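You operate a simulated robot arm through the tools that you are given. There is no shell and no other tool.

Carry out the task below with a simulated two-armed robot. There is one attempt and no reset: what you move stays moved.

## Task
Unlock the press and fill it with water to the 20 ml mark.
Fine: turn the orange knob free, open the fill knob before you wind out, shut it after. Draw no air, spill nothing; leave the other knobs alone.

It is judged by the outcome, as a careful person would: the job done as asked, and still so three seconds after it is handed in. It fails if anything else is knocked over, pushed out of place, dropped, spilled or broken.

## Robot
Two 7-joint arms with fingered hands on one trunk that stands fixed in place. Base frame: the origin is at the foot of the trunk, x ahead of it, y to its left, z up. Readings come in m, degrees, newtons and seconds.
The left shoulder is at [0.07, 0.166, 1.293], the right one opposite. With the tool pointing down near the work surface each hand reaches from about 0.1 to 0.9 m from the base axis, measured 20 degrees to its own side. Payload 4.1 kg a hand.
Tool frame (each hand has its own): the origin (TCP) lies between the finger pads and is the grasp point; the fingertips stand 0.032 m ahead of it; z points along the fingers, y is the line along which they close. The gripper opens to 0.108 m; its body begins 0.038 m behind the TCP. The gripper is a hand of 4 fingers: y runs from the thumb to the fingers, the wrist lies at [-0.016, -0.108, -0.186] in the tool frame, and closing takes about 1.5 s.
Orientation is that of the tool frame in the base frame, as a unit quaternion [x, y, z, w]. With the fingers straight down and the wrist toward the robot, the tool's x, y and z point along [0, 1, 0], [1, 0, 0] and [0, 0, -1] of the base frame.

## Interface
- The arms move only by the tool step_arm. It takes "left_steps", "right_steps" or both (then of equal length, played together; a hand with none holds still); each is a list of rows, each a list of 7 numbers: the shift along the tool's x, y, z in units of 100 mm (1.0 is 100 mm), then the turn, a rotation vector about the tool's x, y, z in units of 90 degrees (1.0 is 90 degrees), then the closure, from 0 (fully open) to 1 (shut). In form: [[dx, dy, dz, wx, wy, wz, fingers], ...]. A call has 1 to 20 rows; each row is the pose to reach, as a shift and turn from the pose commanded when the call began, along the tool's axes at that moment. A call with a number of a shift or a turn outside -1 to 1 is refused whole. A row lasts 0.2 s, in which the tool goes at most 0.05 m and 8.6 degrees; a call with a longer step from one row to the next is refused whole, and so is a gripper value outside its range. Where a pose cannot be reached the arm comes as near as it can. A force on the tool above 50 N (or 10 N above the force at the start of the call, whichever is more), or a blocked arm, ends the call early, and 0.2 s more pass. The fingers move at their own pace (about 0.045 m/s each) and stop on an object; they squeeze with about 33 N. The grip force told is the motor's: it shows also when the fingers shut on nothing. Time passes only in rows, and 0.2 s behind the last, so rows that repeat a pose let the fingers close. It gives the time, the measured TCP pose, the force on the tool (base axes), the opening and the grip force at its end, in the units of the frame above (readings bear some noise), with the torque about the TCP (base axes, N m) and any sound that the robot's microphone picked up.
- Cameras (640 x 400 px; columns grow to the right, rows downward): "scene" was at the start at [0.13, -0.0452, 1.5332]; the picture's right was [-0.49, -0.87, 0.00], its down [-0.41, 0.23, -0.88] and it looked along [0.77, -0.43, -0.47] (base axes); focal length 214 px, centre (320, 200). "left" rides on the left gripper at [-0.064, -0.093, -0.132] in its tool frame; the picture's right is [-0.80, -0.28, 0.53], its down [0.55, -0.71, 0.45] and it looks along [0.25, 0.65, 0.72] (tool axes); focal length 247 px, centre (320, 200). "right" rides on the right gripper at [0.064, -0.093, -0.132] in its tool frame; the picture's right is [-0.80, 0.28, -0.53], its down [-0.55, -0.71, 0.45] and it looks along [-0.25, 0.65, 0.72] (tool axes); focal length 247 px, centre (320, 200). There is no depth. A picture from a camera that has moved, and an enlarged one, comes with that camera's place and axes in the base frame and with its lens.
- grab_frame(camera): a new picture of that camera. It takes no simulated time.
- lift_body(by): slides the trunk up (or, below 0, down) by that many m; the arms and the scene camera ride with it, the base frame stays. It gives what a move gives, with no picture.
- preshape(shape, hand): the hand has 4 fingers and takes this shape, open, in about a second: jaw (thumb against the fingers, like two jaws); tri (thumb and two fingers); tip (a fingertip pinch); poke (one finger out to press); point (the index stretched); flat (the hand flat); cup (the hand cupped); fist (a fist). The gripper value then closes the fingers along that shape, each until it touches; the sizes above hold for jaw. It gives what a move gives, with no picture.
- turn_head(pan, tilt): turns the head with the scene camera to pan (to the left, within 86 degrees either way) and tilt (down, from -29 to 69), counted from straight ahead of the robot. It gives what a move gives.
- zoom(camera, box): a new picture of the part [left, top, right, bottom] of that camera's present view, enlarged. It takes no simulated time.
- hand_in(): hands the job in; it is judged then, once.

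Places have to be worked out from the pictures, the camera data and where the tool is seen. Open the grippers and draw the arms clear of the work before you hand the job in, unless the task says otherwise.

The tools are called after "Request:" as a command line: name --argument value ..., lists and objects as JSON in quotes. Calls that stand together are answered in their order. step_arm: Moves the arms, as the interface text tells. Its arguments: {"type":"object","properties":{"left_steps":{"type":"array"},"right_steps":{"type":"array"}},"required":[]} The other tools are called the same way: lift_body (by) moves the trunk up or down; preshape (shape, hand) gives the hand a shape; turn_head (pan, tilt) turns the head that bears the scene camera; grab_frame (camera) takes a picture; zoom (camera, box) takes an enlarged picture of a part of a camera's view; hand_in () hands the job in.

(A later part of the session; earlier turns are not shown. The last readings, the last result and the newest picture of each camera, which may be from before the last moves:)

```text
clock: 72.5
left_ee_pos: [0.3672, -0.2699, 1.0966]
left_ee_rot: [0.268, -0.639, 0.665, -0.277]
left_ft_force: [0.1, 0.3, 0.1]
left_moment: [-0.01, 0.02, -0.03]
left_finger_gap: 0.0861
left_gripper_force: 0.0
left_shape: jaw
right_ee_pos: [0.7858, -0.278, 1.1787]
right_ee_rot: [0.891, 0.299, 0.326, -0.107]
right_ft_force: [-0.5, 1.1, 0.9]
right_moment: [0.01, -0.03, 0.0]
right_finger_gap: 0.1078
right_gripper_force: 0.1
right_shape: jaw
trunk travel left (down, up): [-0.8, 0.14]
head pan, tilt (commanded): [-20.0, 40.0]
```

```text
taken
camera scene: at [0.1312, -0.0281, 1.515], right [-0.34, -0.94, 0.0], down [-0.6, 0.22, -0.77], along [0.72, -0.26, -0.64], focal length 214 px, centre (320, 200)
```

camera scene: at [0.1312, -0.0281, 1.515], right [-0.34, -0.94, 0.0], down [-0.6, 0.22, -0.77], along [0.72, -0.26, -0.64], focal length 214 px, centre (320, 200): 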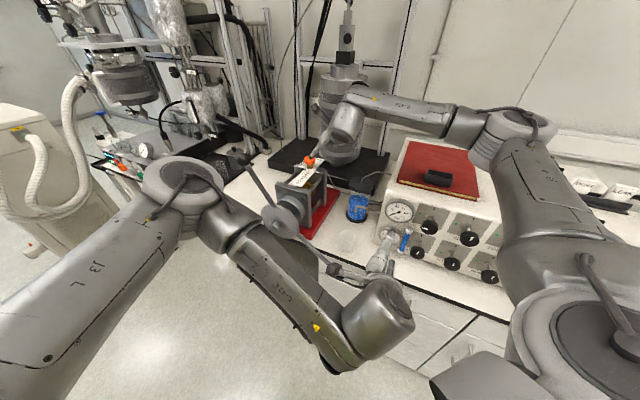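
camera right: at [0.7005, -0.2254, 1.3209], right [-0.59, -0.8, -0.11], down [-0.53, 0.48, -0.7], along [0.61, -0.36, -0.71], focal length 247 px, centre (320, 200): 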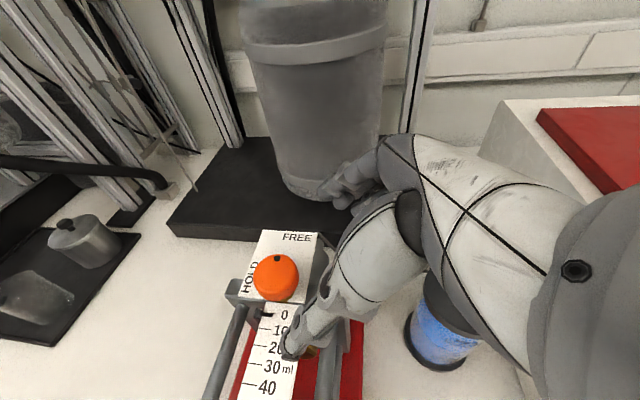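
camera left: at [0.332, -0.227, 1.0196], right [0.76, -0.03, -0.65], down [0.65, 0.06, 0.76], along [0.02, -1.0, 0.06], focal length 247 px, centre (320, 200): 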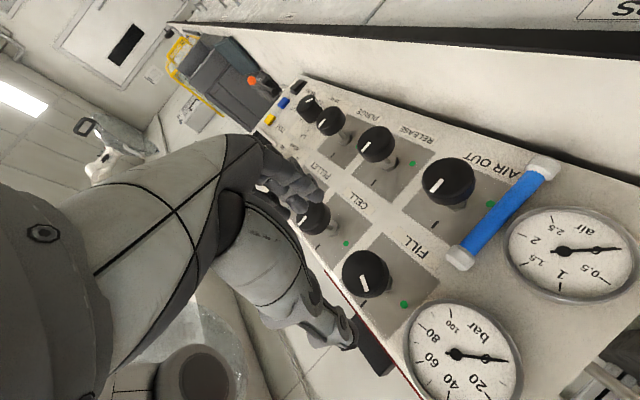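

The elbow is swinging left as expected. I'll continue another 10 cm left at the same depth.

Request:
step_arm --left_steps '[[-0.25, 0, -0.05, 0, 0, 0, 0.2], [-0.5, 0, -0.1, 0, 0, 0, 0.2], [-0.75, 0, -0.15, 0, 0, 0, 0.2], [-1.0, 0, -0.2, 0, 0, 0, 0.2]]'

Request:
grab_frame --camera "scene"

Request:
grab_frame --camera "left"

```text
clock: 73.5
left_ee_pos: [0.4221, -0.1849, 1.0945]
left_ee_rot: [0.267, -0.639, 0.666, -0.277]
left_ft_force: [0.2, 0.0, 0.0]
left_moment: [-0.05, 0.0, -0.01]
left_finger_gap: 0.0863
left_gripper_force: 0.1
left_shape: jaw
right_ee_pos: [0.7864, -0.279, 1.1805]
right_ee_rot: [0.891, 0.299, 0.325, -0.107]
right_ft_force: [-0.1, 0.5, 0.1]
right_moment: [-0.04, -0.02, -0.02]
right_finger_gap: 0.1077
right_gripper_force: 0.0
right_shape: jaw
trunk travel left (down, up): [-0.8, 0.14]
head pan, tilt (commanded): [-20.0, 40.0]
```

```text
taken
camera scene: at [0.1312, -0.0279, 1.515], right [-0.34, -0.94, 0.0], down [-0.6, 0.22, -0.77], along [0.72, -0.26, -0.64], focal length 214 px, centre (320, 200)
```

scene: 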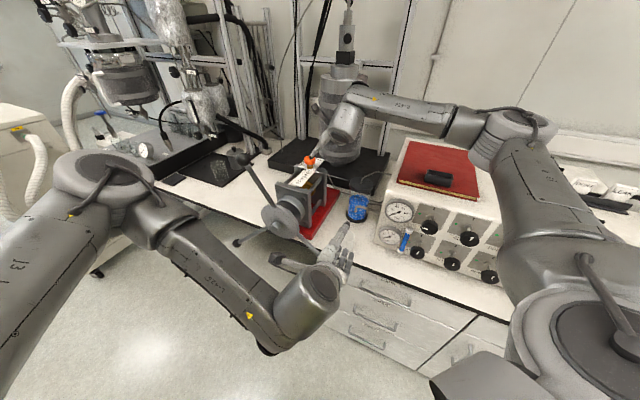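

```text
taken
camera left: at [0.3719, -0.0442, 1.1808], right [0.93, 0.2, 0.3], down [-0.09, -0.68, 0.72], along [0.35, -0.7, -0.62], focal length 247 px, centre (320, 200)
```

left: 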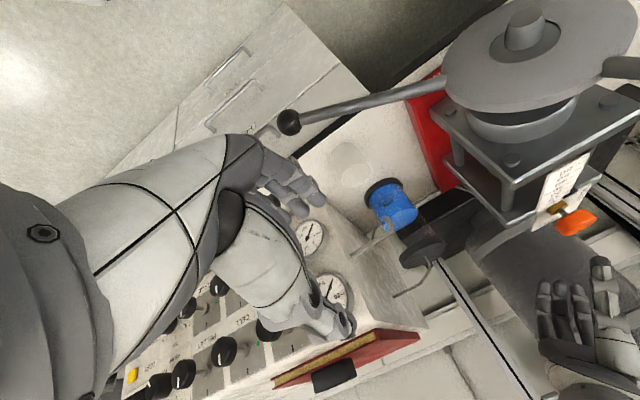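

From here the wheel's build is clear: spokes leave the disc rim at r ≈ 0.075 and lean toward the robot. I'll close the jaw into a stout peg and look at how it sits relative to the TCP.

Request:
step_arm --left_steps '[[0, 0, 0, 0, 0, 0, 0.5], [0, 0, 0, 0, 0, 0, 0.8], [0, 0, 0, 0, 0, 0, 1], [0, 0, 0, 0, 0, 0, 1], [0, 0, 0, 0, 0, 0, 1], [0, 0, 0, 0, 0, 0, 1], [0, 0, 0, 0, 0, 0, 1]]'

Request:
grab_frame --camera "left"

Request:
zoom --camera "scene" --box '[220, 120, 400, 300]'

Request:
zoom --camera "left" --box '[400, 0, 640, 240]'

```text
clock: 75.1
left_ee_pos: [0.4222, -0.1872, 1.0948]
left_ee_rot: [0.267, -0.64, 0.665, -0.277]
left_ft_force: [0.5, -0.6, 0.2]
left_moment: [-0.02, 0.0, 0.0]
left_finger_gap: 0.0002
left_gripper_force: 33.5
left_shape: jaw
right_ee_pos: [0.7859, -0.2797, 1.178]
right_ee_rot: [0.89, 0.299, 0.326, -0.107]
right_ft_force: [-0.6, 0.2, 0.6]
right_moment: [0.03, -0.01, 0.0]
right_finger_gap: 0.1081
right_gripper_force: 0.0
right_shape: jaw
trunk travel left (down, up): [-0.8, 0.14]
head pan, tilt (commanded): [-20.0, 40.0]
```

```text
taken
camera left: at [0.3712, -0.0458, 1.1809], right [0.93, 0.2, 0.3], down [-0.09, -0.69, 0.72], along [0.35, -0.7, -0.62], focal length 247 px, centre (320, 200)
```

left: 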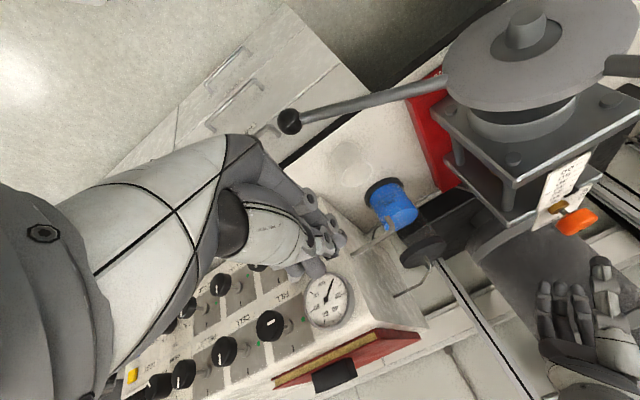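

```text
2.22 times, centred on (310, 210) of scene
camera zoom: at [0.1306, -0.0297, 1.5151], right [-0.34, -0.94, 0.0], down [-0.6, 0.22, -0.77], along [0.72, -0.26, -0.64], focal length 477 px, centre (342, 178)
```

zoom: 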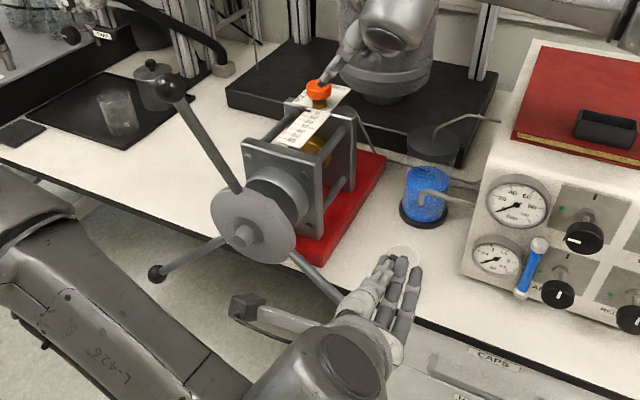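

```text
1.67 times, centred on (520, 120) of left
camera zoom: at [0.3712, -0.0458, 1.1809], right [0.93, 0.2, 0.3], down [-0.09, -0.69, 0.72], along [0.35, -0.7, -0.62], focal length 412 px, centre (-13, 333)
```

zoom: 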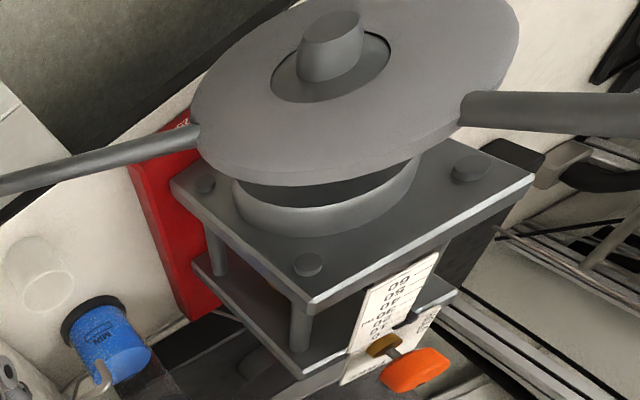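

The closed hand makes a compact peg. I'll go left in front of the wheel to the gap just right of the upper spoke (l ≈ 0.355, z ≈ 1.087), still short of the wheel plane.

Request:
step_arm --left_steps '[[-0.25, 0, 0, 0, 0, 0, 1], [-0.5, 0, 0, 0, 0, 0, 1], [-0.75, 0, 0, 0, 0, 0, 1], [-1.0, 0, 0, 0, 0, 0, 1]]'

Request:
step_arm --left_steps '[[-0.25, 0.02, 0, 0, 0, 0, 1], [-0.5, 0.04, 0, 0, 0, 0, 1], [-0.75, 0.06, 0, 0, 0, 0, 1], [-0.89, 0.08, 0, 0, 0, 0, 1]]'

Request:
grab_frame --camera "scene"

Request:
grab_frame --camera "left"

```text
clock: 76.1
left_ee_pos: [0.4929, -0.1135, 1.0974]
left_ee_rot: [0.266, -0.639, 0.667, -0.276]
left_ft_force: [1.1, 0.3, -0.2]
left_moment: [0.0, -0.04, -0.04]
left_finger_gap: 0.0
left_gripper_force: 32.7
left_shape: jaw
right_ee_pos: [0.7859, -0.2793, 1.1791]
right_ee_rot: [0.891, 0.298, 0.325, -0.107]
right_ft_force: [-0.1, 0.0, -0.1]
right_moment: [-0.02, 0.01, -0.04]
right_finger_gap: 0.108
right_gripper_force: 0.1
right_shape: jaw
trunk travel left (down, up): [-0.8, 0.14]
head pan, tilt (commanded): [-20.0, 40.0]
```

```text
clock: 77.1
left_ee_pos: [0.5564, -0.0502, 1.0872]
left_ee_rot: [0.267, -0.64, 0.666, -0.277]
left_ft_force: [0.2, -0.5, -0.8]
left_moment: [-0.02, 0.01, -0.02]
left_finger_gap: 0.0
left_gripper_force: 32.9
left_shape: jaw
right_ee_pos: [0.786, -0.2784, 1.1797]
right_ee_rot: [0.891, 0.299, 0.325, -0.107]
right_ft_force: [0.3, -0.2, 0.1]
right_moment: [-0.06, 0.01, 0.0]
right_finger_gap: 0.108
right_gripper_force: 0.0
right_shape: jaw
trunk travel left (down, up): [-0.8, 0.14]
head pan, tilt (commanded): [-20.0, 40.0]
```

```text
taken
camera scene: at [0.1308, -0.0287, 1.5151], right [-0.34, -0.94, 0.0], down [-0.6, 0.22, -0.77], along [0.72, -0.26, -0.64], focal length 214 px, centre (320, 200)
```

scene: 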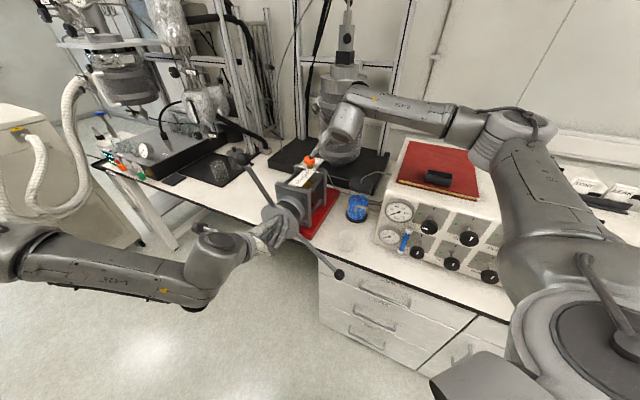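

```text
taken
camera left: at [0.5055, 0.0899, 1.1742], right [0.93, 0.2, 0.3], down [-0.09, -0.68, 0.72], along [0.35, -0.7, -0.62], focal length 247 px, centre (320, 200)
```

left: 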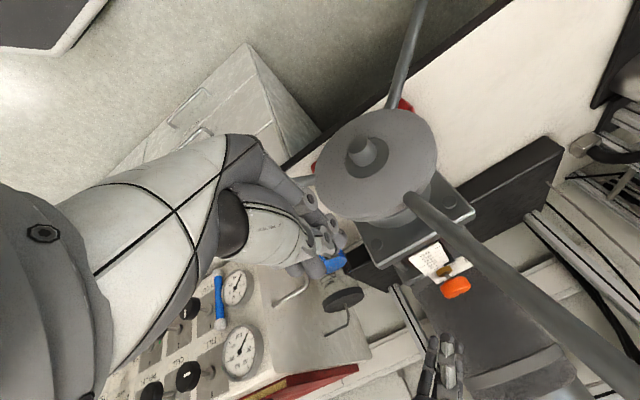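

The peg is at l = 0.358, z = 1.087, right of the upper spoke and outside the disc. I'll push it in 7.5 cm so the fingertips pass the spoke plane.

Request:
step_arm --left_steps '[[0, 0, 0.2, 0, 0, 0, 1], [0, 0, 0.4, 0, 0, 0, 1], [0, 0, 0.6, 0, 0, 0, 1], [0, 0, 0.76, 0, 0, 0, 1]]'

Request:
grab_frame --camera "left"

Request:
zoom --camera "scene" --box '[190, 120, 370, 300]'

Request:
zoom --camera "right" --box '[180, 200, 380, 400]'

```text
clock: 78.1
left_ee_pos: [0.6102, -0.1054, 1.0884]
left_ee_rot: [0.268, -0.64, 0.665, -0.277]
left_ft_force: [1.2, 0.1, 0.0]
left_moment: [0.01, 0.0, 0.02]
left_finger_gap: 0.0001
left_gripper_force: 33.1
left_shape: jaw
right_ee_pos: [0.7847, -0.2797, 1.1788]
right_ee_rot: [0.891, 0.299, 0.325, -0.107]
right_ft_force: [-1.1, 0.6, -0.4]
right_moment: [0.03, 0.01, -0.04]
right_finger_gap: 0.1076
right_gripper_force: 0.0
right_shape: jaw
trunk travel left (down, up): [-0.8, 0.14]
head pan, tilt (commanded): [-20.0, 40.0]
```

```text
taken
camera left: at [0.5603, 0.0352, 1.1761], right [0.93, 0.2, 0.3], down [-0.09, -0.69, 0.72], along [0.35, -0.7, -0.62], focal length 247 px, centre (320, 200)
```

left: 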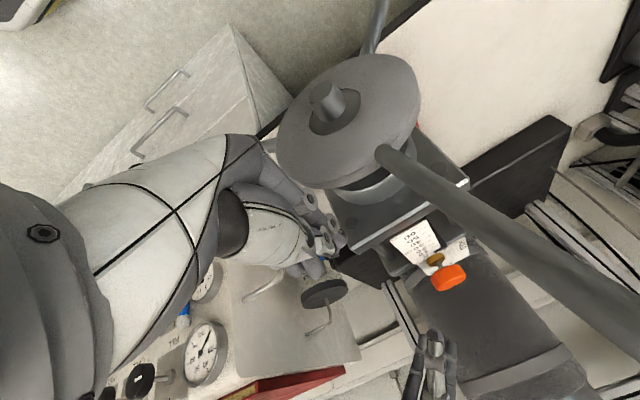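

```text
2.22 times, centred on (280, 210) of scene
camera zoom: at [0.131, -0.0305, 1.515], right [-0.34, -0.94, 0.0], down [-0.6, 0.22, -0.77], along [0.72, -0.26, -0.64], focal length 477 px, centre (409, 178)
```

zoom: 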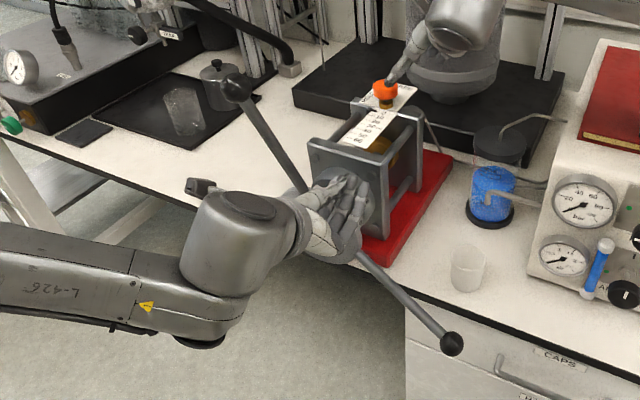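

```text
2.00 times, centred on (280, 300) of right
camera zoom: at [0.7011, -0.2259, 1.3204], right [-0.59, -0.8, -0.11], down [-0.53, 0.48, -0.7], along [0.61, -0.36, -0.71], focal length 494 px, centre (400, 0)
```

zoom: 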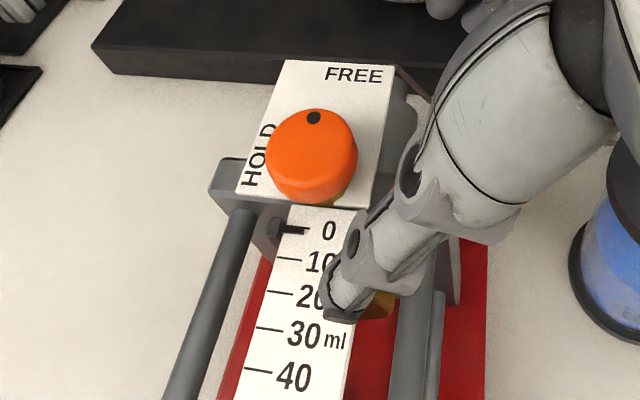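

The pointer reads 0 and the peg is through the spoke plane without contact. I'll now push the upper spoke counter-clockwise along an arc of r = 0.14 about the hub, to about +13°.

Request:
step_arm --left_steps '[[-0.154, -0.074, 0, 0, 0, 0, 1], [-0.316, -0.128, 0, 0, 0, 0, 1], [-0.484, -0.162, 0, 0, 0, 0, 1], [-0.654, -0.175, 0, 0, 0, 0, 1], [-0.825, -0.168, 0, 0, 0, 0, 1], [-0.994, -0.14, 0, 0, 0, 0, 1]]'

Request:
zoom --camera "right" --box '[180, 200, 380, 400]'

Request:
grab_frame --camera "left"

Request:
zoom --camera "scene" --box '[190, 120, 370, 300]'

```text
clock: 79.5
left_ee_pos: [0.6769, -0.0355, 1.104]
left_ee_rot: [0.266, -0.639, 0.666, -0.278]
left_ft_force: [-8.1, -8.2, 2.2]
left_moment: [-0.11, 0.14, -0.09]
left_finger_gap: 0.0
left_gripper_force: 33.1
left_shape: jaw
right_ee_pos: [0.7855, -0.2805, 1.1805]
right_ee_rot: [0.89, 0.299, 0.327, -0.107]
right_ft_force: [0.2, 0.3, 1.4]
right_moment: [0.02, 0.01, 0.0]
right_finger_gap: 0.1079
right_gripper_force: 0.0
right_shape: jaw
trunk travel left (down, up): [-0.8, 0.14]
head pan, tilt (commanded): [-20.0, 40.0]
```

```text
2.00 times, centred on (280, 300) of right
camera zoom: at [0.6996, -0.2256, 1.3214], right [-0.59, -0.8, -0.11], down [-0.53, 0.48, -0.7], along [0.61, -0.36, -0.71], focal length 494 px, centre (400, 0)
```

zoom: 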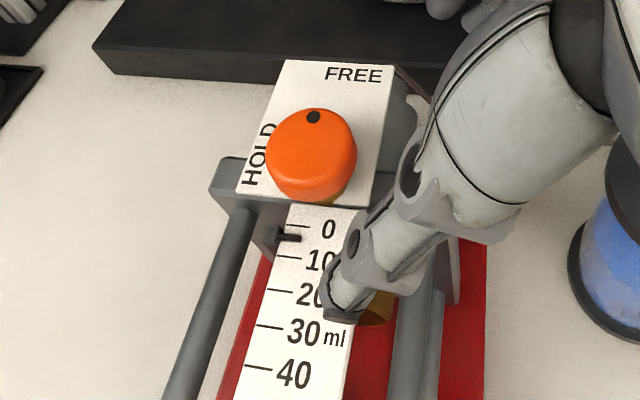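

```text
taken
camera left: at [0.6264, 0.105, 1.1906], right [0.93, 0.2, 0.3], down [-0.09, -0.69, 0.72], along [0.35, -0.7, -0.62], focal length 247 px, centre (320, 200)
```

left: 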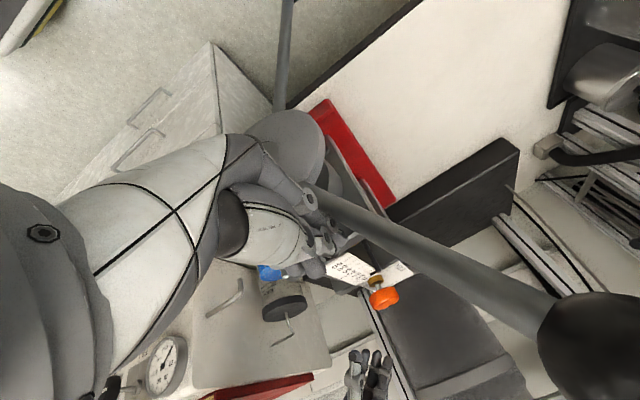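

```text
2.22 times, centred on (280, 210) of scene
camera zoom: at [0.1293, -0.0302, 1.5152], right [-0.34, -0.94, 0.0], down [-0.6, 0.22, -0.77], along [0.72, -0.26, -0.64], focal length 477 px, centre (409, 178)
```

zoom: 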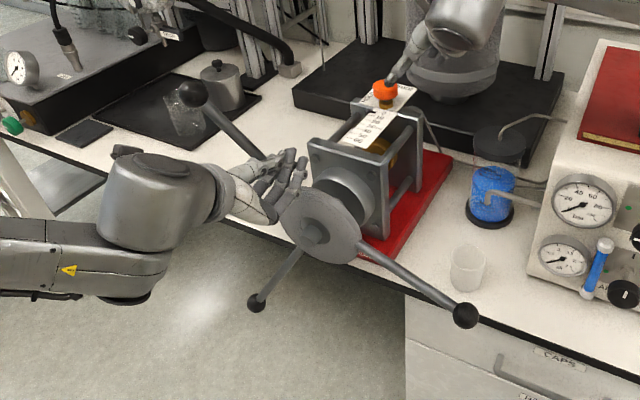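

The wheel turns easily (11 N) and counter-clockwise is outward: about 20° of turn moved the pointer from 0 to roughly 3.5 ml, so 20 ml needs only about 110°. I'll continue the arc to +55°, backing off slightly as the wheel comes out.

Request:
step_arm --left_steps '[[-0.164, 0.049, -0.02, 0, 0, 0, 1], [-0.321, 0.117, -0.04, 0, 0, 0, 1], [-0.468, 0.204, -0.06, 0, 0, 0, 1], [-0.604, 0.308, -0.08, 0, 0, 0, 1], [-0.725, 0.427, -0.1, 0, 0, 0, 1], [-0.832, 0.561, -0.12, 0, 0, 0, 1]]'

Request:
zoom --camera "right" --box '[230, 240, 310, 400]'

Request:
zoom --camera "scene" --box '[160, 120, 340, 300]'

Request:
grab_frame --camera "left"

```text
clock: 80.9
left_ee_pos: [0.7286, 0.0323, 1.0497]
left_ee_rot: [0.267, -0.639, 0.665, -0.278]
left_ft_force: [-7.6, -3.2, 6.7]
left_moment: [-0.04, 0.0, 0.0]
left_finger_gap: 0.0001
left_gripper_force: 32.7
left_shape: jaw
right_ee_pos: [0.7831, -0.2803, 1.1809]
right_ee_rot: [0.891, 0.298, 0.326, -0.107]
right_ft_force: [-0.4, 0.0, 0.1]
right_moment: [0.0, -0.01, 0.0]
right_finger_gap: 0.1078
right_gripper_force: 0.1
right_shape: jaw
trunk travel left (down, up): [-0.8, 0.14]
head pan, tilt (commanded): [-20.0, 40.0]
```

```text
2.50 times, centred on (270, 320) of right
camera zoom: at [0.6986, -0.2251, 1.3221], right [-0.59, -0.8, -0.11], down [-0.53, 0.48, -0.7], along [0.61, -0.36, -0.71], focal length 617 px, centre (445, -100)
```

zoom: 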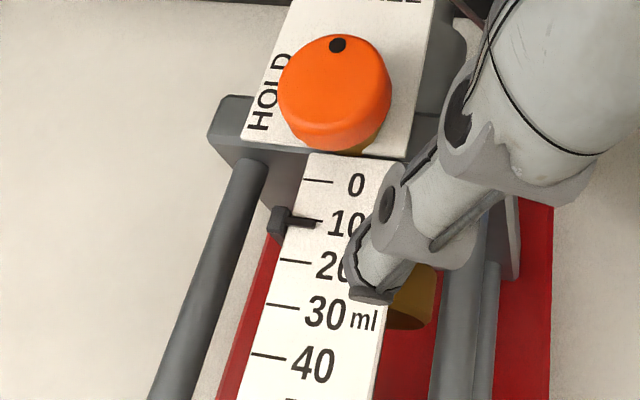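

```text
2.22 times, centred on (250, 210) of scene
camera zoom: at [0.128, -0.0298, 1.5153], right [-0.34, -0.94, 0.0], down [-0.6, 0.22, -0.77], along [0.72, -0.26, -0.64], focal length 477 px, centre (476, 178)
```

zoom: 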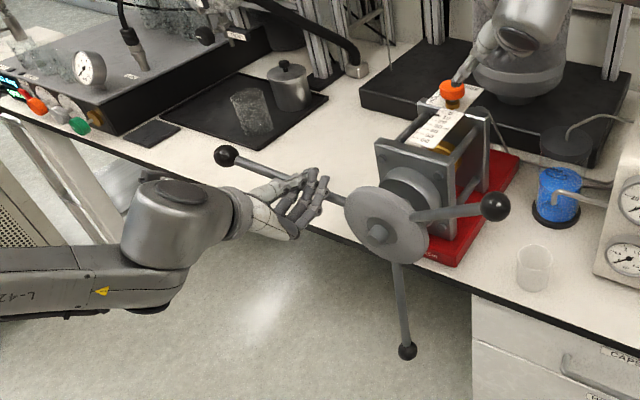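

```text
taken
camera left: at [0.6771, 0.1721, 1.1352], right [0.93, 0.2, 0.3], down [-0.09, -0.69, 0.72], along [0.35, -0.7, -0.62], focal length 247 px, centre (320, 200)
```

left: 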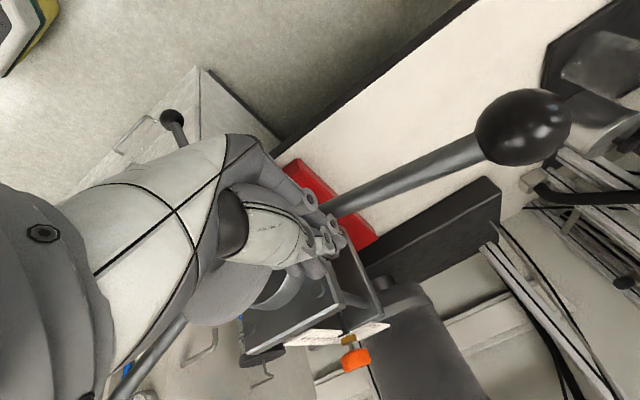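

The pointer is at 10 ml with the peg at 55°, i.e. about 6° per ml. I'll continue the arc to 96°, which should bring it to about 17 ml.

Request:
step_arm --left_steps '[[-0.089, 0.146, -0.02, 0, 0, 0, 1], [-0.16, 0.301, -0.04, 0, 0, 0, 1], [-0.212, 0.464, -0.06, 0, 0, 0, 1], [-0.243, 0.632, -0.08, 0, 0, 0, 1], [-0.253, 0.803, -0.1, 0, 0, 0, 1], [-0.245, 0.949, -0.11, 0, 0, 0, 1]]'

Request:
zoom --camera "right" --box '[230, 240, 310, 400]'

Request:
zoom --camera "scene" --box '[160, 120, 340, 300]'

```text
clock: 82.3
left_ee_pos: [0.7408, 0.0533, 0.9518]
left_ee_rot: [0.268, -0.639, 0.665, -0.279]
left_ft_force: [-8.3, 2.3, 8.9]
left_moment: [0.02, 0.0, 0.0]
left_finger_gap: 0.0
left_gripper_force: 32.4
left_shape: jaw
right_ee_pos: [0.7836, -0.2786, 1.1822]
right_ee_rot: [0.89, 0.299, 0.327, -0.107]
right_ft_force: [-0.2, 0.3, -0.4]
right_moment: [-0.03, 0.02, 0.0]
right_finger_gap: 0.1079
right_gripper_force: 0.1
right_shape: jaw
trunk travel left (down, up): [-0.8, 0.14]
head pan, tilt (commanded): [-20.0, 40.0]
```

```text
2.50 times, centred on (270, 320) of right
camera zoom: at [0.6983, -0.2245, 1.3223], right [-0.59, -0.8, -0.11], down [-0.53, 0.48, -0.7], along [0.61, -0.36, -0.71], focal length 617 px, centre (445, -100)
```

zoom: 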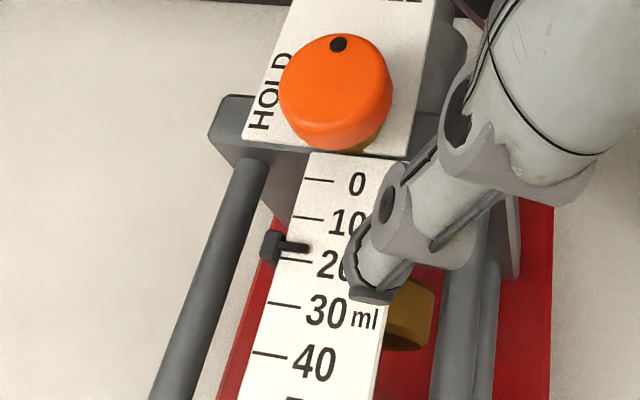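

```text
2.22 times, centred on (250, 210) of scene
camera zoom: at [0.1277, -0.0291, 1.5154], right [-0.34, -0.94, 0.0], down [-0.6, 0.22, -0.77], along [0.72, -0.26, -0.64], focal length 477 px, centre (476, 178)
```

zoom: 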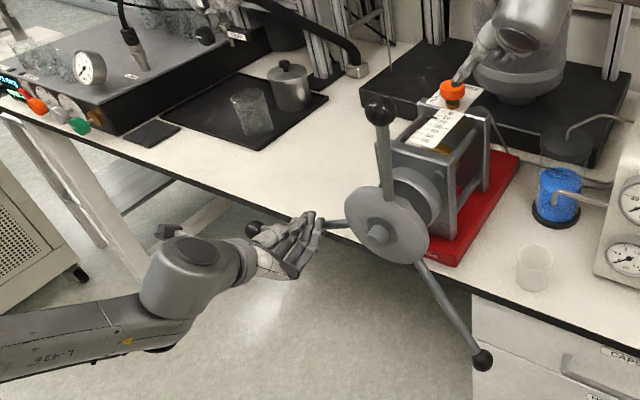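

The pointer reads about 16.9 ml. I'll go 14° further in small steps, expecting about 19.3 ml.

Request:
step_arm --left_steps '[[0.018, 0.121, -0.01, 0, 0, 0, 1], [0.0465, 0.2395, -0.03, 0, 0, 0, 1], [0.078, 0.335, -0.04, 0, 0, 0, 1], [0.078, 0.335, -0.04, 0, 0, 0, 1]]'

Request:
zoom --camera "right" --box '[240, 310, 290, 370]'

Request:
zoom --camera "scene" --box '[270, 150, 350, 230]'

```text
clock: 83.3
left_ee_pos: [0.734, 0.0497, 0.9204]
left_ee_rot: [0.265, -0.64, 0.666, -0.277]
left_ft_force: [-1.9, 3.4, 9.8]
left_moment: [-0.15, -0.12, -0.01]
left_finger_gap: 0.0
left_gripper_force: 32.9
left_shape: jaw
right_ee_pos: [0.783, -0.2783, 1.1812]
right_ee_rot: [0.89, 0.298, 0.327, -0.107]
right_ft_force: [0.2, 0.0, 0.3]
right_moment: [0.0, 0.02, 0.02]
right_finger_gap: 0.1079
right_gripper_force: 0.0
right_shape: jaw
trunk travel left (down, up): [-0.8, 0.14]
head pan, tilt (commanded): [-20.0, 40.0]
```

```text
6.67 times, centred on (265, 340) of right
camera zoom: at [0.699, -0.2247, 1.3219], right [-0.59, -0.8, -0.11], down [-0.53, 0.48, -0.7], along [0.61, -0.36, -0.71], focal length 1646 px, centre (687, -733)
```

zoom: 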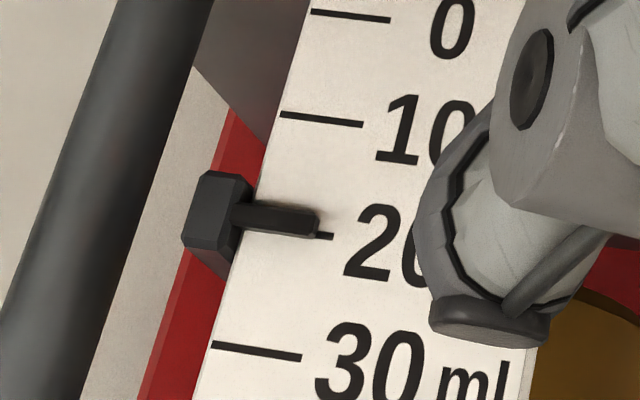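

```text
5.00 times, centred on (310, 190) of scene
camera zoom: at [0.1285, -0.0292, 1.5153], right [-0.34, -0.94, 0.0], down [-0.6, 0.22, -0.77], along [0.72, -0.26, -0.64], focal length 1072 px, centre (370, 250)
```

zoom: 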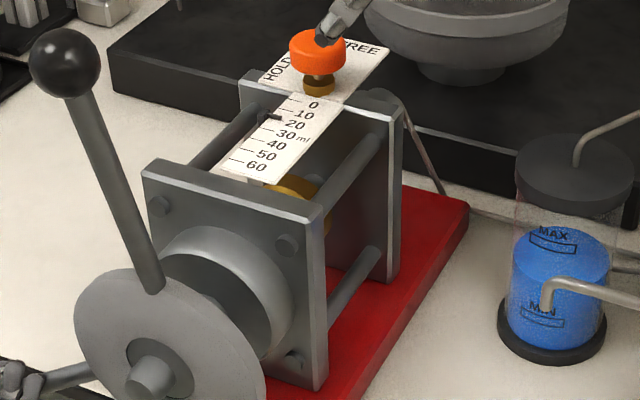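

Zoomed in, the pointer bar lies just short of the 20 tick, about 19.2–19.5 ml allowing for parallax, since the camera sits nearer the robot than the pointer. I'll move the right hand's camera to look from straight above the 20 mark for a true reading.

Request:
step_arm --right_steps '[[0.1, 0.12, -0.1, 0, 0, 0, 0], [0.2, 0.25, -0.2, 0, 0, 0, 0], [0.3, 0.38, -0.28, 0, 0, 0, 0], [0.378, 0.51, -0.332, 0, 0, 0, 0]]'

Request:
grab_frame --camera "right"

```text
clock: 84.3
left_ee_pos: [0.733, 0.0492, 0.9173]
left_ee_rot: [0.268, -0.639, 0.665, -0.278]
left_ft_force: [-2.3, 2.3, 6.4]
left_moment: [-0.05, -0.06, -0.03]
left_finger_gap: 0.0
left_gripper_force: 32.7
left_shape: jaw
right_ee_pos: [0.8194, -0.314, 1.2309]
right_ee_rot: [0.891, 0.299, 0.325, -0.107]
right_ft_force: [-0.1, 0.1, 0.0]
right_moment: [0.04, -0.01, 0.04]
right_finger_gap: 0.1077
right_gripper_force: 0.0
right_shape: jaw
trunk travel left (down, up): [-0.8, 0.14]
head pan, tilt (commanded): [-20.0, 40.0]
```

```text
taken
camera right: at [0.7359, -0.2593, 1.3723], right [-0.59, -0.8, -0.11], down [-0.53, 0.48, -0.7], along [0.61, -0.36, -0.71], focal length 247 px, centre (320, 200)
```

right: 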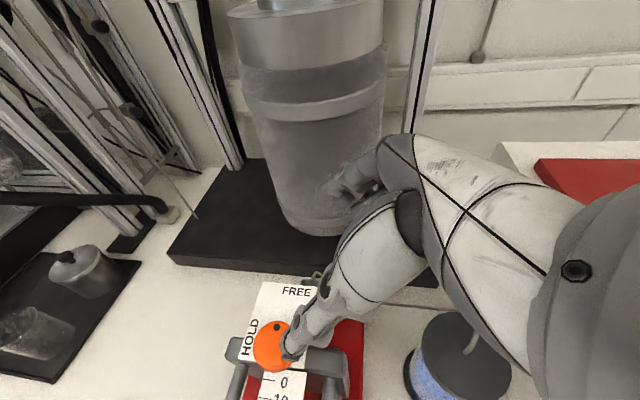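

The mark fell just below the picture. I'll draw the right hand back about 2.5 cm so the pointer sits at the bottom edge, nearly straight under the camera.

Request:
step_arm --right_steps '[[-0.013, -0.12, -0.01, 0, 0, 0, 0], [-0.026, -0.25, -0.023, 0, 0, 0, 0], [-0.026, -0.25, -0.023, 0, 0, 0, 0]]'

Request:
grab_frame --camera "right"

Request:
zoom --camera "right" --box '[230, 340, 290, 400]'

```text
clock: 85.1
left_ee_pos: [0.7349, 0.05, 0.9184]
left_ee_rot: [0.267, -0.639, 0.666, -0.278]
left_ft_force: [-5.3, 2.2, 3.5]
left_moment: [-0.02, 0.01, -0.1]
left_finger_gap: 0.0
left_gripper_force: 33.4
left_shape: jaw
right_ee_pos: [0.8029, -0.2953, 1.2303]
right_ee_rot: [0.891, 0.298, 0.326, -0.108]
right_ft_force: [-0.7, 0.2, -0.4]
right_moment: [-0.01, -0.02, -0.03]
right_finger_gap: 0.1079
right_gripper_force: 0.0
right_shape: jaw
trunk travel left (down, up): [-0.8, 0.14]
head pan, tilt (commanded): [-20.0, 40.0]
```

```text
taken
camera right: at [0.7172, -0.242, 1.3718], right [-0.59, -0.8, -0.11], down [-0.53, 0.48, -0.7], along [0.61, -0.36, -0.71], focal length 247 px, centre (320, 200)
```

right: 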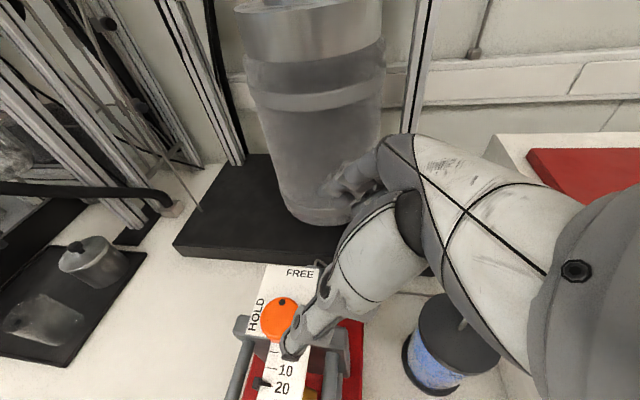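

```text
6.67 times, centred on (260, 370) of right
camera zoom: at [0.7172, -0.242, 1.3718], right [-0.59, -0.8, -0.11], down [-0.53, 0.48, -0.7], along [0.61, -0.36, -0.71], focal length 1646 px, centre (720, -933)
```

zoom: 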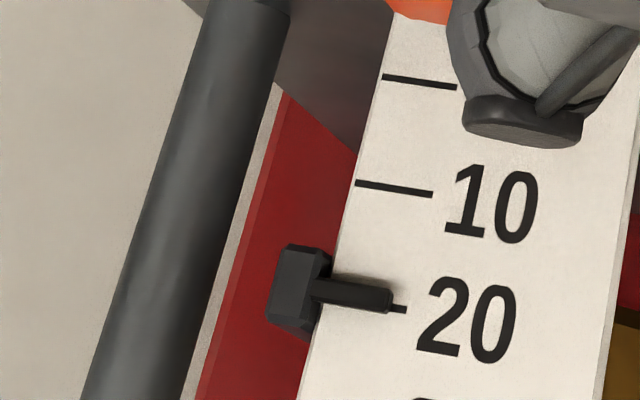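

From nearly overhead the pointer is about 0.3–0.5 ml short of 20, i.e. 19.5–19.7 ml. I'll nudge the wheel a further 2.5° and read again.

Request:
step_arm --left_steps '[[0.01, 0.027, 0, 0, 0, 0, 1], [0.021, 0.055, 0, 0, 0, 0, 1], [0.021, 0.055, 0, 0, 0, 0, 1]]'

Request:
zoom --camera "right" --box '[230, 340, 290, 400]'

```text
clock: 85.9
left_ee_pos: [0.7335, 0.0478, 0.9143]
left_ee_rot: [0.267, -0.639, 0.665, -0.278]
left_ft_force: [-0.4, 4.1, 10.2]
left_moment: [-0.12, -0.15, -0.01]
left_finger_gap: 0.0
left_gripper_force: 32.4
left_shape: jaw
right_ee_pos: [0.8013, -0.296, 1.2321]
right_ee_rot: [0.89, 0.3, 0.327, -0.107]
right_ft_force: [0.3, -0.6, 1.2]
right_moment: [-0.04, 0.01, -0.01]
right_finger_gap: 0.1077
right_gripper_force: 0.0
right_shape: jaw
trunk travel left (down, up): [-0.8, 0.14]
head pan, tilt (commanded): [-20.0, 40.0]
```

```text
6.67 times, centred on (260, 370) of right
camera zoom: at [0.7171, -0.2419, 1.372], right [-0.59, -0.8, -0.11], down [-0.53, 0.48, -0.7], along [0.61, -0.36, -0.71], focal length 1646 px, centre (720, -933)
```

zoom: 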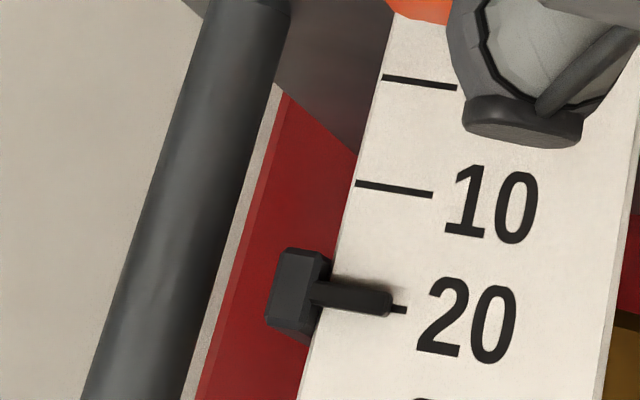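

It moved about 0.3 ml. I'll zoom in tighter on the pointer tip to compare it with the tick.

Request:
zoom --camera "right" --box '[248, 366, 278, 396]'

Request:
zoom --camera "right" --box '[240, 340, 284, 384]'

```text
13.33 times, centred on (263, 381) of right
camera zoom: at [0.7171, -0.2419, 1.372], right [-0.59, -0.8, -0.11], down [-0.53, 0.48, -0.7], along [0.61, -0.36, -0.71], focal length 3293 px, centre (1080, -2213)
```

zoom: 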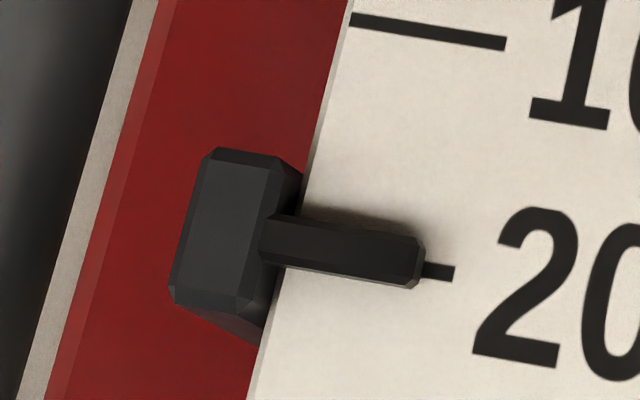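

```text
9.09 times, centred on (262, 362) of right
camera zoom: at [0.7171, -0.2419, 1.372], right [-0.59, -0.8, -0.11], down [-0.53, 0.48, -0.7], along [0.61, -0.36, -0.71], focal length 2245 px, centre (847, -1273)
```

zoom: 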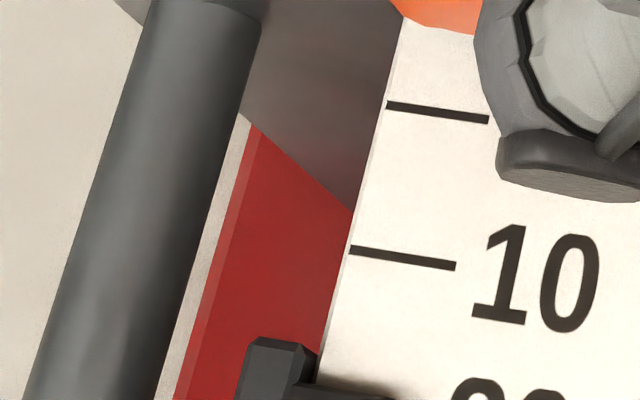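

At 13× the bar's centre is on the 20 tick within about 0.2 ml, and the small remaining offset is the parallax. I'll lift the peg off the spoke and check that the wheel and pointer stay put.

Request:
step_arm --left_steps '[[-0.02, -0.1, 0, 0, 0, 0, 1], [-0.04, -0.25, 0, 0, 0, 0, 1], [-0.04, -0.4, 0, 0, 0, 0, 1], [-0.04, -0.4, -0.2, 0, 0, 0, 1], [-0.04, -0.4, -0.4, 0, 0, 0, 1], [-0.04, -0.4, -0.6, 0, 0, 0, 1], [-0.04, -0.4, -0.8, 0, 0, 0, 1], [-0.04, -0.4, -1.0, 0, 0, 0, 1]]'

Request:
zoom --camera "right" --box '[248, 366, 278, 396]'

Request:
grab_frame --camera "scene"

```text
clock: 87.7
left_ee_pos: [0.6641, 0.1225, 0.9504]
left_ee_rot: [0.267, -0.639, 0.666, -0.277]
left_ft_force: [-0.6, -0.3, -1.3]
left_moment: [-0.02, 0.02, -0.03]
left_finger_gap: 0.0
left_gripper_force: 32.9
left_shape: jaw
right_ee_pos: [0.8023, -0.2959, 1.2299]
right_ee_rot: [0.89, 0.299, 0.326, -0.107]
right_ft_force: [0.0, 0.8, 0.7]
right_moment: [0.0, 0.02, 0.0]
right_finger_gap: 0.1078
right_gripper_force: 0.0
right_shape: jaw
trunk travel left (down, up): [-0.8, 0.14]
head pan, tilt (commanded): [-20.0, 40.0]
```

```text
13.33 times, centred on (263, 381) of right
camera zoom: at [0.718, -0.2418, 1.3716], right [-0.59, -0.8, -0.11], down [-0.53, 0.48, -0.7], along [0.61, -0.36, -0.71], focal length 3293 px, centre (1080, -2213)
```

zoom: 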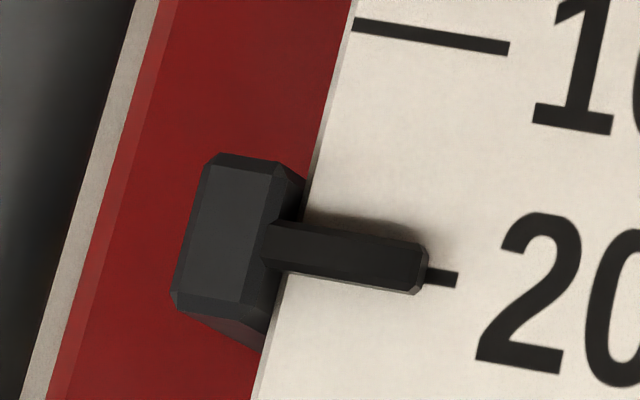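

```text
taken
camera scene: at [0.1297, -0.0289, 1.5152], right [-0.34, -0.94, 0.0], down [-0.6, 0.22, -0.77], along [0.72, -0.26, -0.64], focal length 214 px, centre (320, 200)
```

scene: 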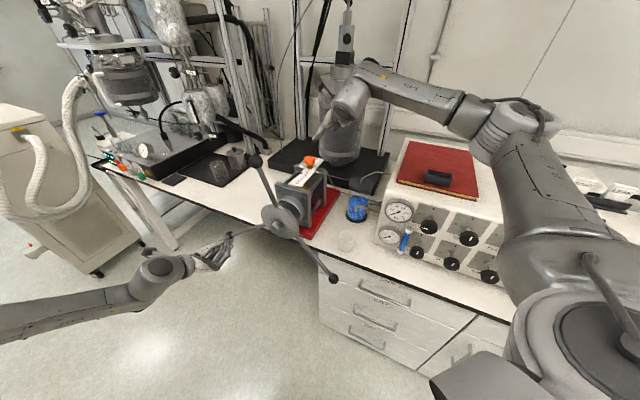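

The pointer stayed on 20 after release and the wheel holds. Now I'll bring the left hand back to the panel to shut FILL, first drawing well clear of the wheel and rising.

Request:
step_arm --left_steps '[[0, -0.25, -0.1, 0, 0, 0, 1], [0, -0.5, -0.2, 0, 0, 0, 1], [0, -0.75, -0.3, 0, 0, 0, 1], [0, -1.0, -0.3, 0, 0, 0, 1]]'

Request:
step_arm --left_steps '[[0.25, -0.1, 0, 0, 0, 0, 1], [0.5, -0.2, 0, 0, 0, 0, 1], [0.75, -0.3, 0, 0, 0, 0, 1], [1.0, -0.4, 0, 0, 0, 0, 1]]'

Request:
step_arm --left_steps '[[0.25, 0, 0, 0, 0, 0, 1], [0.5, 0, 0, 0, 0, 0, 1], [0.75, 0, 0, 0, 0, 0, 1], [1.0, 0, 0, 0, 0, 0, 1]]'

Request:
grab_frame --camera "scene"

```text
clock: 88.7
left_ee_pos: [0.639, 0.1466, 1.0494]
left_ee_rot: [0.267, -0.64, 0.665, -0.277]
left_ft_force: [-0.6, -0.9, 1.1]
left_moment: [-0.03, 0.0, -0.01]
left_finger_gap: 0.0
left_gripper_force: 33.2
left_shape: jaw
right_ee_pos: [0.8018, -0.2973, 1.2296]
right_ee_rot: [0.89, 0.298, 0.327, -0.108]
right_ft_force: [0.2, -0.6, -0.3]
right_moment: [0.02, 0.04, -0.02]
right_finger_gap: 0.1079
right_gripper_force: 0.0
right_shape: jaw
trunk travel left (down, up): [-0.8, 0.14]
head pan, tilt (commanded): [-20.0, 40.0]
```

```text
clock: 89.7
left_ee_pos: [0.5669, 0.0754, 1.0882]
left_ee_rot: [0.266, -0.641, 0.666, -0.276]
left_ft_force: [-1.1, -0.5, -0.5]
left_moment: [0.01, -0.02, 0.0]
left_finger_gap: 0.0
left_gripper_force: 32.6
left_shape: jaw
right_ee_pos: [0.8028, -0.2979, 1.2306]
right_ee_rot: [0.89, 0.299, 0.326, -0.108]
right_ft_force: [0.4, 0.4, -0.2]
right_moment: [-0.02, 0.0, -0.01]
right_finger_gap: 0.1076
right_gripper_force: 0.0
right_shape: jaw
trunk travel left (down, up): [-0.8, 0.14]
head pan, tilt (commanded): [-20.0, 40.0]
```

```text
clock: 90.7
left_ee_pos: [0.4965, 0.0053, 1.086]
left_ee_rot: [0.267, -0.64, 0.665, -0.277]
left_ft_force: [0.3, -0.5, -0.3]
left_moment: [0.02, -0.01, 0.0]
left_finger_gap: 0.0001
left_gripper_force: 32.7
left_shape: jaw
right_ee_pos: [0.8037, -0.297, 1.2284]
right_ee_rot: [0.891, 0.299, 0.325, -0.107]
right_ft_force: [-0.1, -0.5, 0.6]
right_moment: [0.04, 0.0, 0.04]
right_finger_gap: 0.1081
right_gripper_force: 0.1
right_shape: jaw
trunk travel left (down, up): [-0.8, 0.14]
head pan, tilt (commanded): [-20.0, 40.0]
```

```text
taken
camera scene: at [0.1307, -0.0308, 1.5151], right [-0.34, -0.94, 0.0], down [-0.6, 0.22, -0.77], along [0.72, -0.26, -0.64], focal length 214 px, centre (320, 200)
```

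scene: 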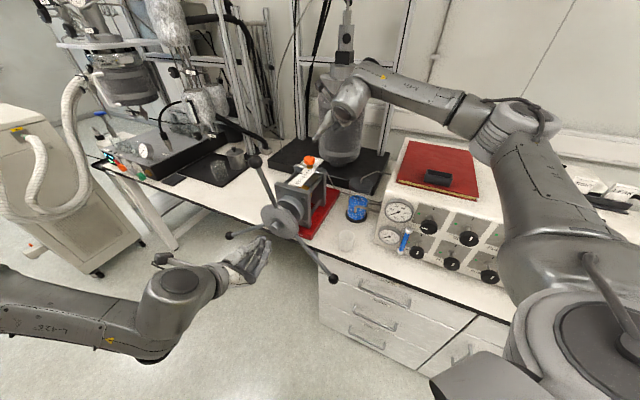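

All clear so far, with the hand in front of the wheel and well back from it. I'll continue right toward the panel, easing forward once past the lower-right ball.

Request:
step_arm --left_steps '[[0.25, 0, 0.1, 0, 0, 0, 1], [0.5, 0, 0.2, 0, 0, 0, 1], [0.75, 0, 0.25, 0, 0, 0, 1], [1.0, 0, 0.3, 0, 0, 0, 1]]'

Request:
step_arm --left_steps '[[0.25, 0, 0.15, 0, 0, 0, 1], [0.5, 0, 0.3, 0, 0, 0, 1], [0.75, 0, 0.45, 0, 0, 0, 1], [1.0, 0, 0.5, 0, 0, 0, 1]]'

Request:
step_arm --left_steps '[[0.25, 0, 0.05, 0, 0, 0, 0.6], [0.5, 0, 0.1, 0, 0, 0, 0.4], [0.75, 0, 0.2, 0, 0, 0, 0.2], [1.0, 0, 0.3, 0, 0, 0, 0.2]]'

Request:
grab_frame --camera "scene"

Request:
grab_frame --camera "left"

```text
clock: 91.7
left_ee_pos: [0.4482, -0.0872, 1.0897]
left_ee_rot: [0.266, -0.64, 0.665, -0.277]
left_ft_force: [0.0, 0.6, 0.1]
left_moment: [0.04, 0.0, -0.01]
left_finger_gap: 0.0
left_gripper_force: 32.9
left_shape: jaw
right_ee_pos: [0.8035, -0.2999, 1.2278]
right_ee_rot: [0.891, 0.298, 0.325, -0.108]
right_ft_force: [0.2, -0.1, -0.5]
right_moment: [-0.03, -0.02, 0.01]
right_finger_gap: 0.1081
right_gripper_force: 0.0
right_shape: jaw
trunk travel left (down, up): [-0.8, 0.14]
head pan, tilt (commanded): [-20.0, 40.0]
```

```text
clock: 92.7
left_ee_pos: [0.413, -0.1965, 1.0918]
left_ee_rot: [0.266, -0.64, 0.665, -0.277]
left_ft_force: [0.3, -0.9, -0.1]
left_moment: [0.02, 0.0, 0.0]
left_finger_gap: 0.0
left_gripper_force: 32.8
left_shape: jaw
right_ee_pos: [0.8032, -0.2973, 1.2288]
right_ee_rot: [0.89, 0.298, 0.327, -0.108]
right_ft_force: [-0.6, 0.1, -0.1]
right_moment: [-0.01, 0.01, -0.04]
right_finger_gap: 0.1078
right_gripper_force: 0.0
right_shape: jaw
trunk travel left (down, up): [-0.8, 0.14]
head pan, tilt (commanded): [-20.0, 40.0]
```

```text
clock: 93.7
left_ee_pos: [0.3642, -0.2845, 1.0942]
left_ee_rot: [0.267, -0.64, 0.665, -0.278]
left_ft_force: [0.2, 0.1, -0.7]
left_moment: [-0.04, 0.02, -0.01]
left_finger_gap: 0.0624
left_gripper_force: 0.0
left_shape: jaw
right_ee_pos: [0.8021, -0.2974, 1.2289]
right_ee_rot: [0.891, 0.298, 0.326, -0.108]
right_ft_force: [0.2, -1.1, -0.9]
right_moment: [0.02, 0.0, 0.0]
right_finger_gap: 0.1078
right_gripper_force: 0.2
right_shape: jaw
trunk travel left (down, up): [-0.8, 0.14]
head pan, tilt (commanded): [-20.0, 40.0]
```

```text
taken
camera scene: at [0.1297, -0.0316, 1.5151], right [-0.34, -0.94, 0.0], down [-0.6, 0.22, -0.77], along [0.72, -0.26, -0.64], focal length 214 px, centre (320, 200)
```

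scene: 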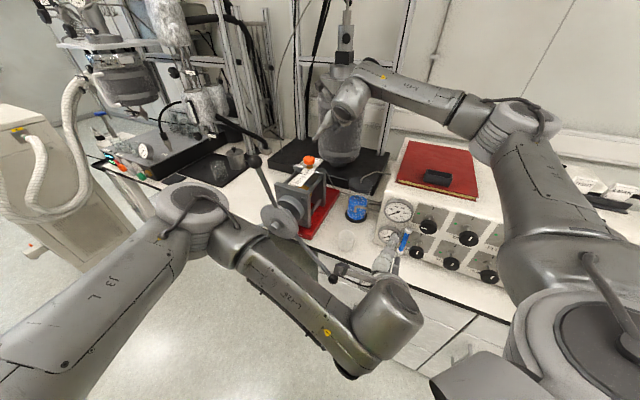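

```text
taken
camera left: at [0.3129, -0.1451, 1.1792], right [0.93, 0.2, 0.3], down [-0.09, -0.69, 0.72], along [0.35, -0.7, -0.62], focal length 247 px, centre (320, 200)
```

left: 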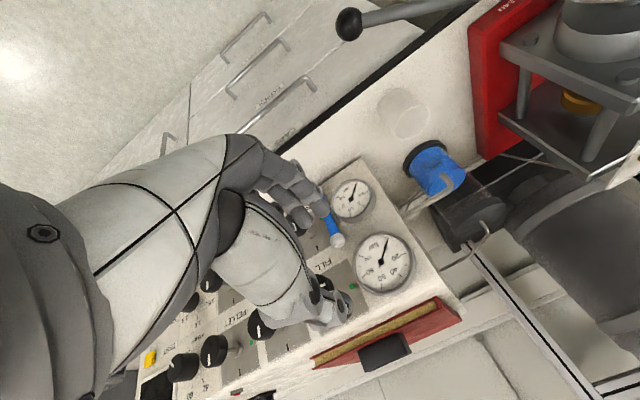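

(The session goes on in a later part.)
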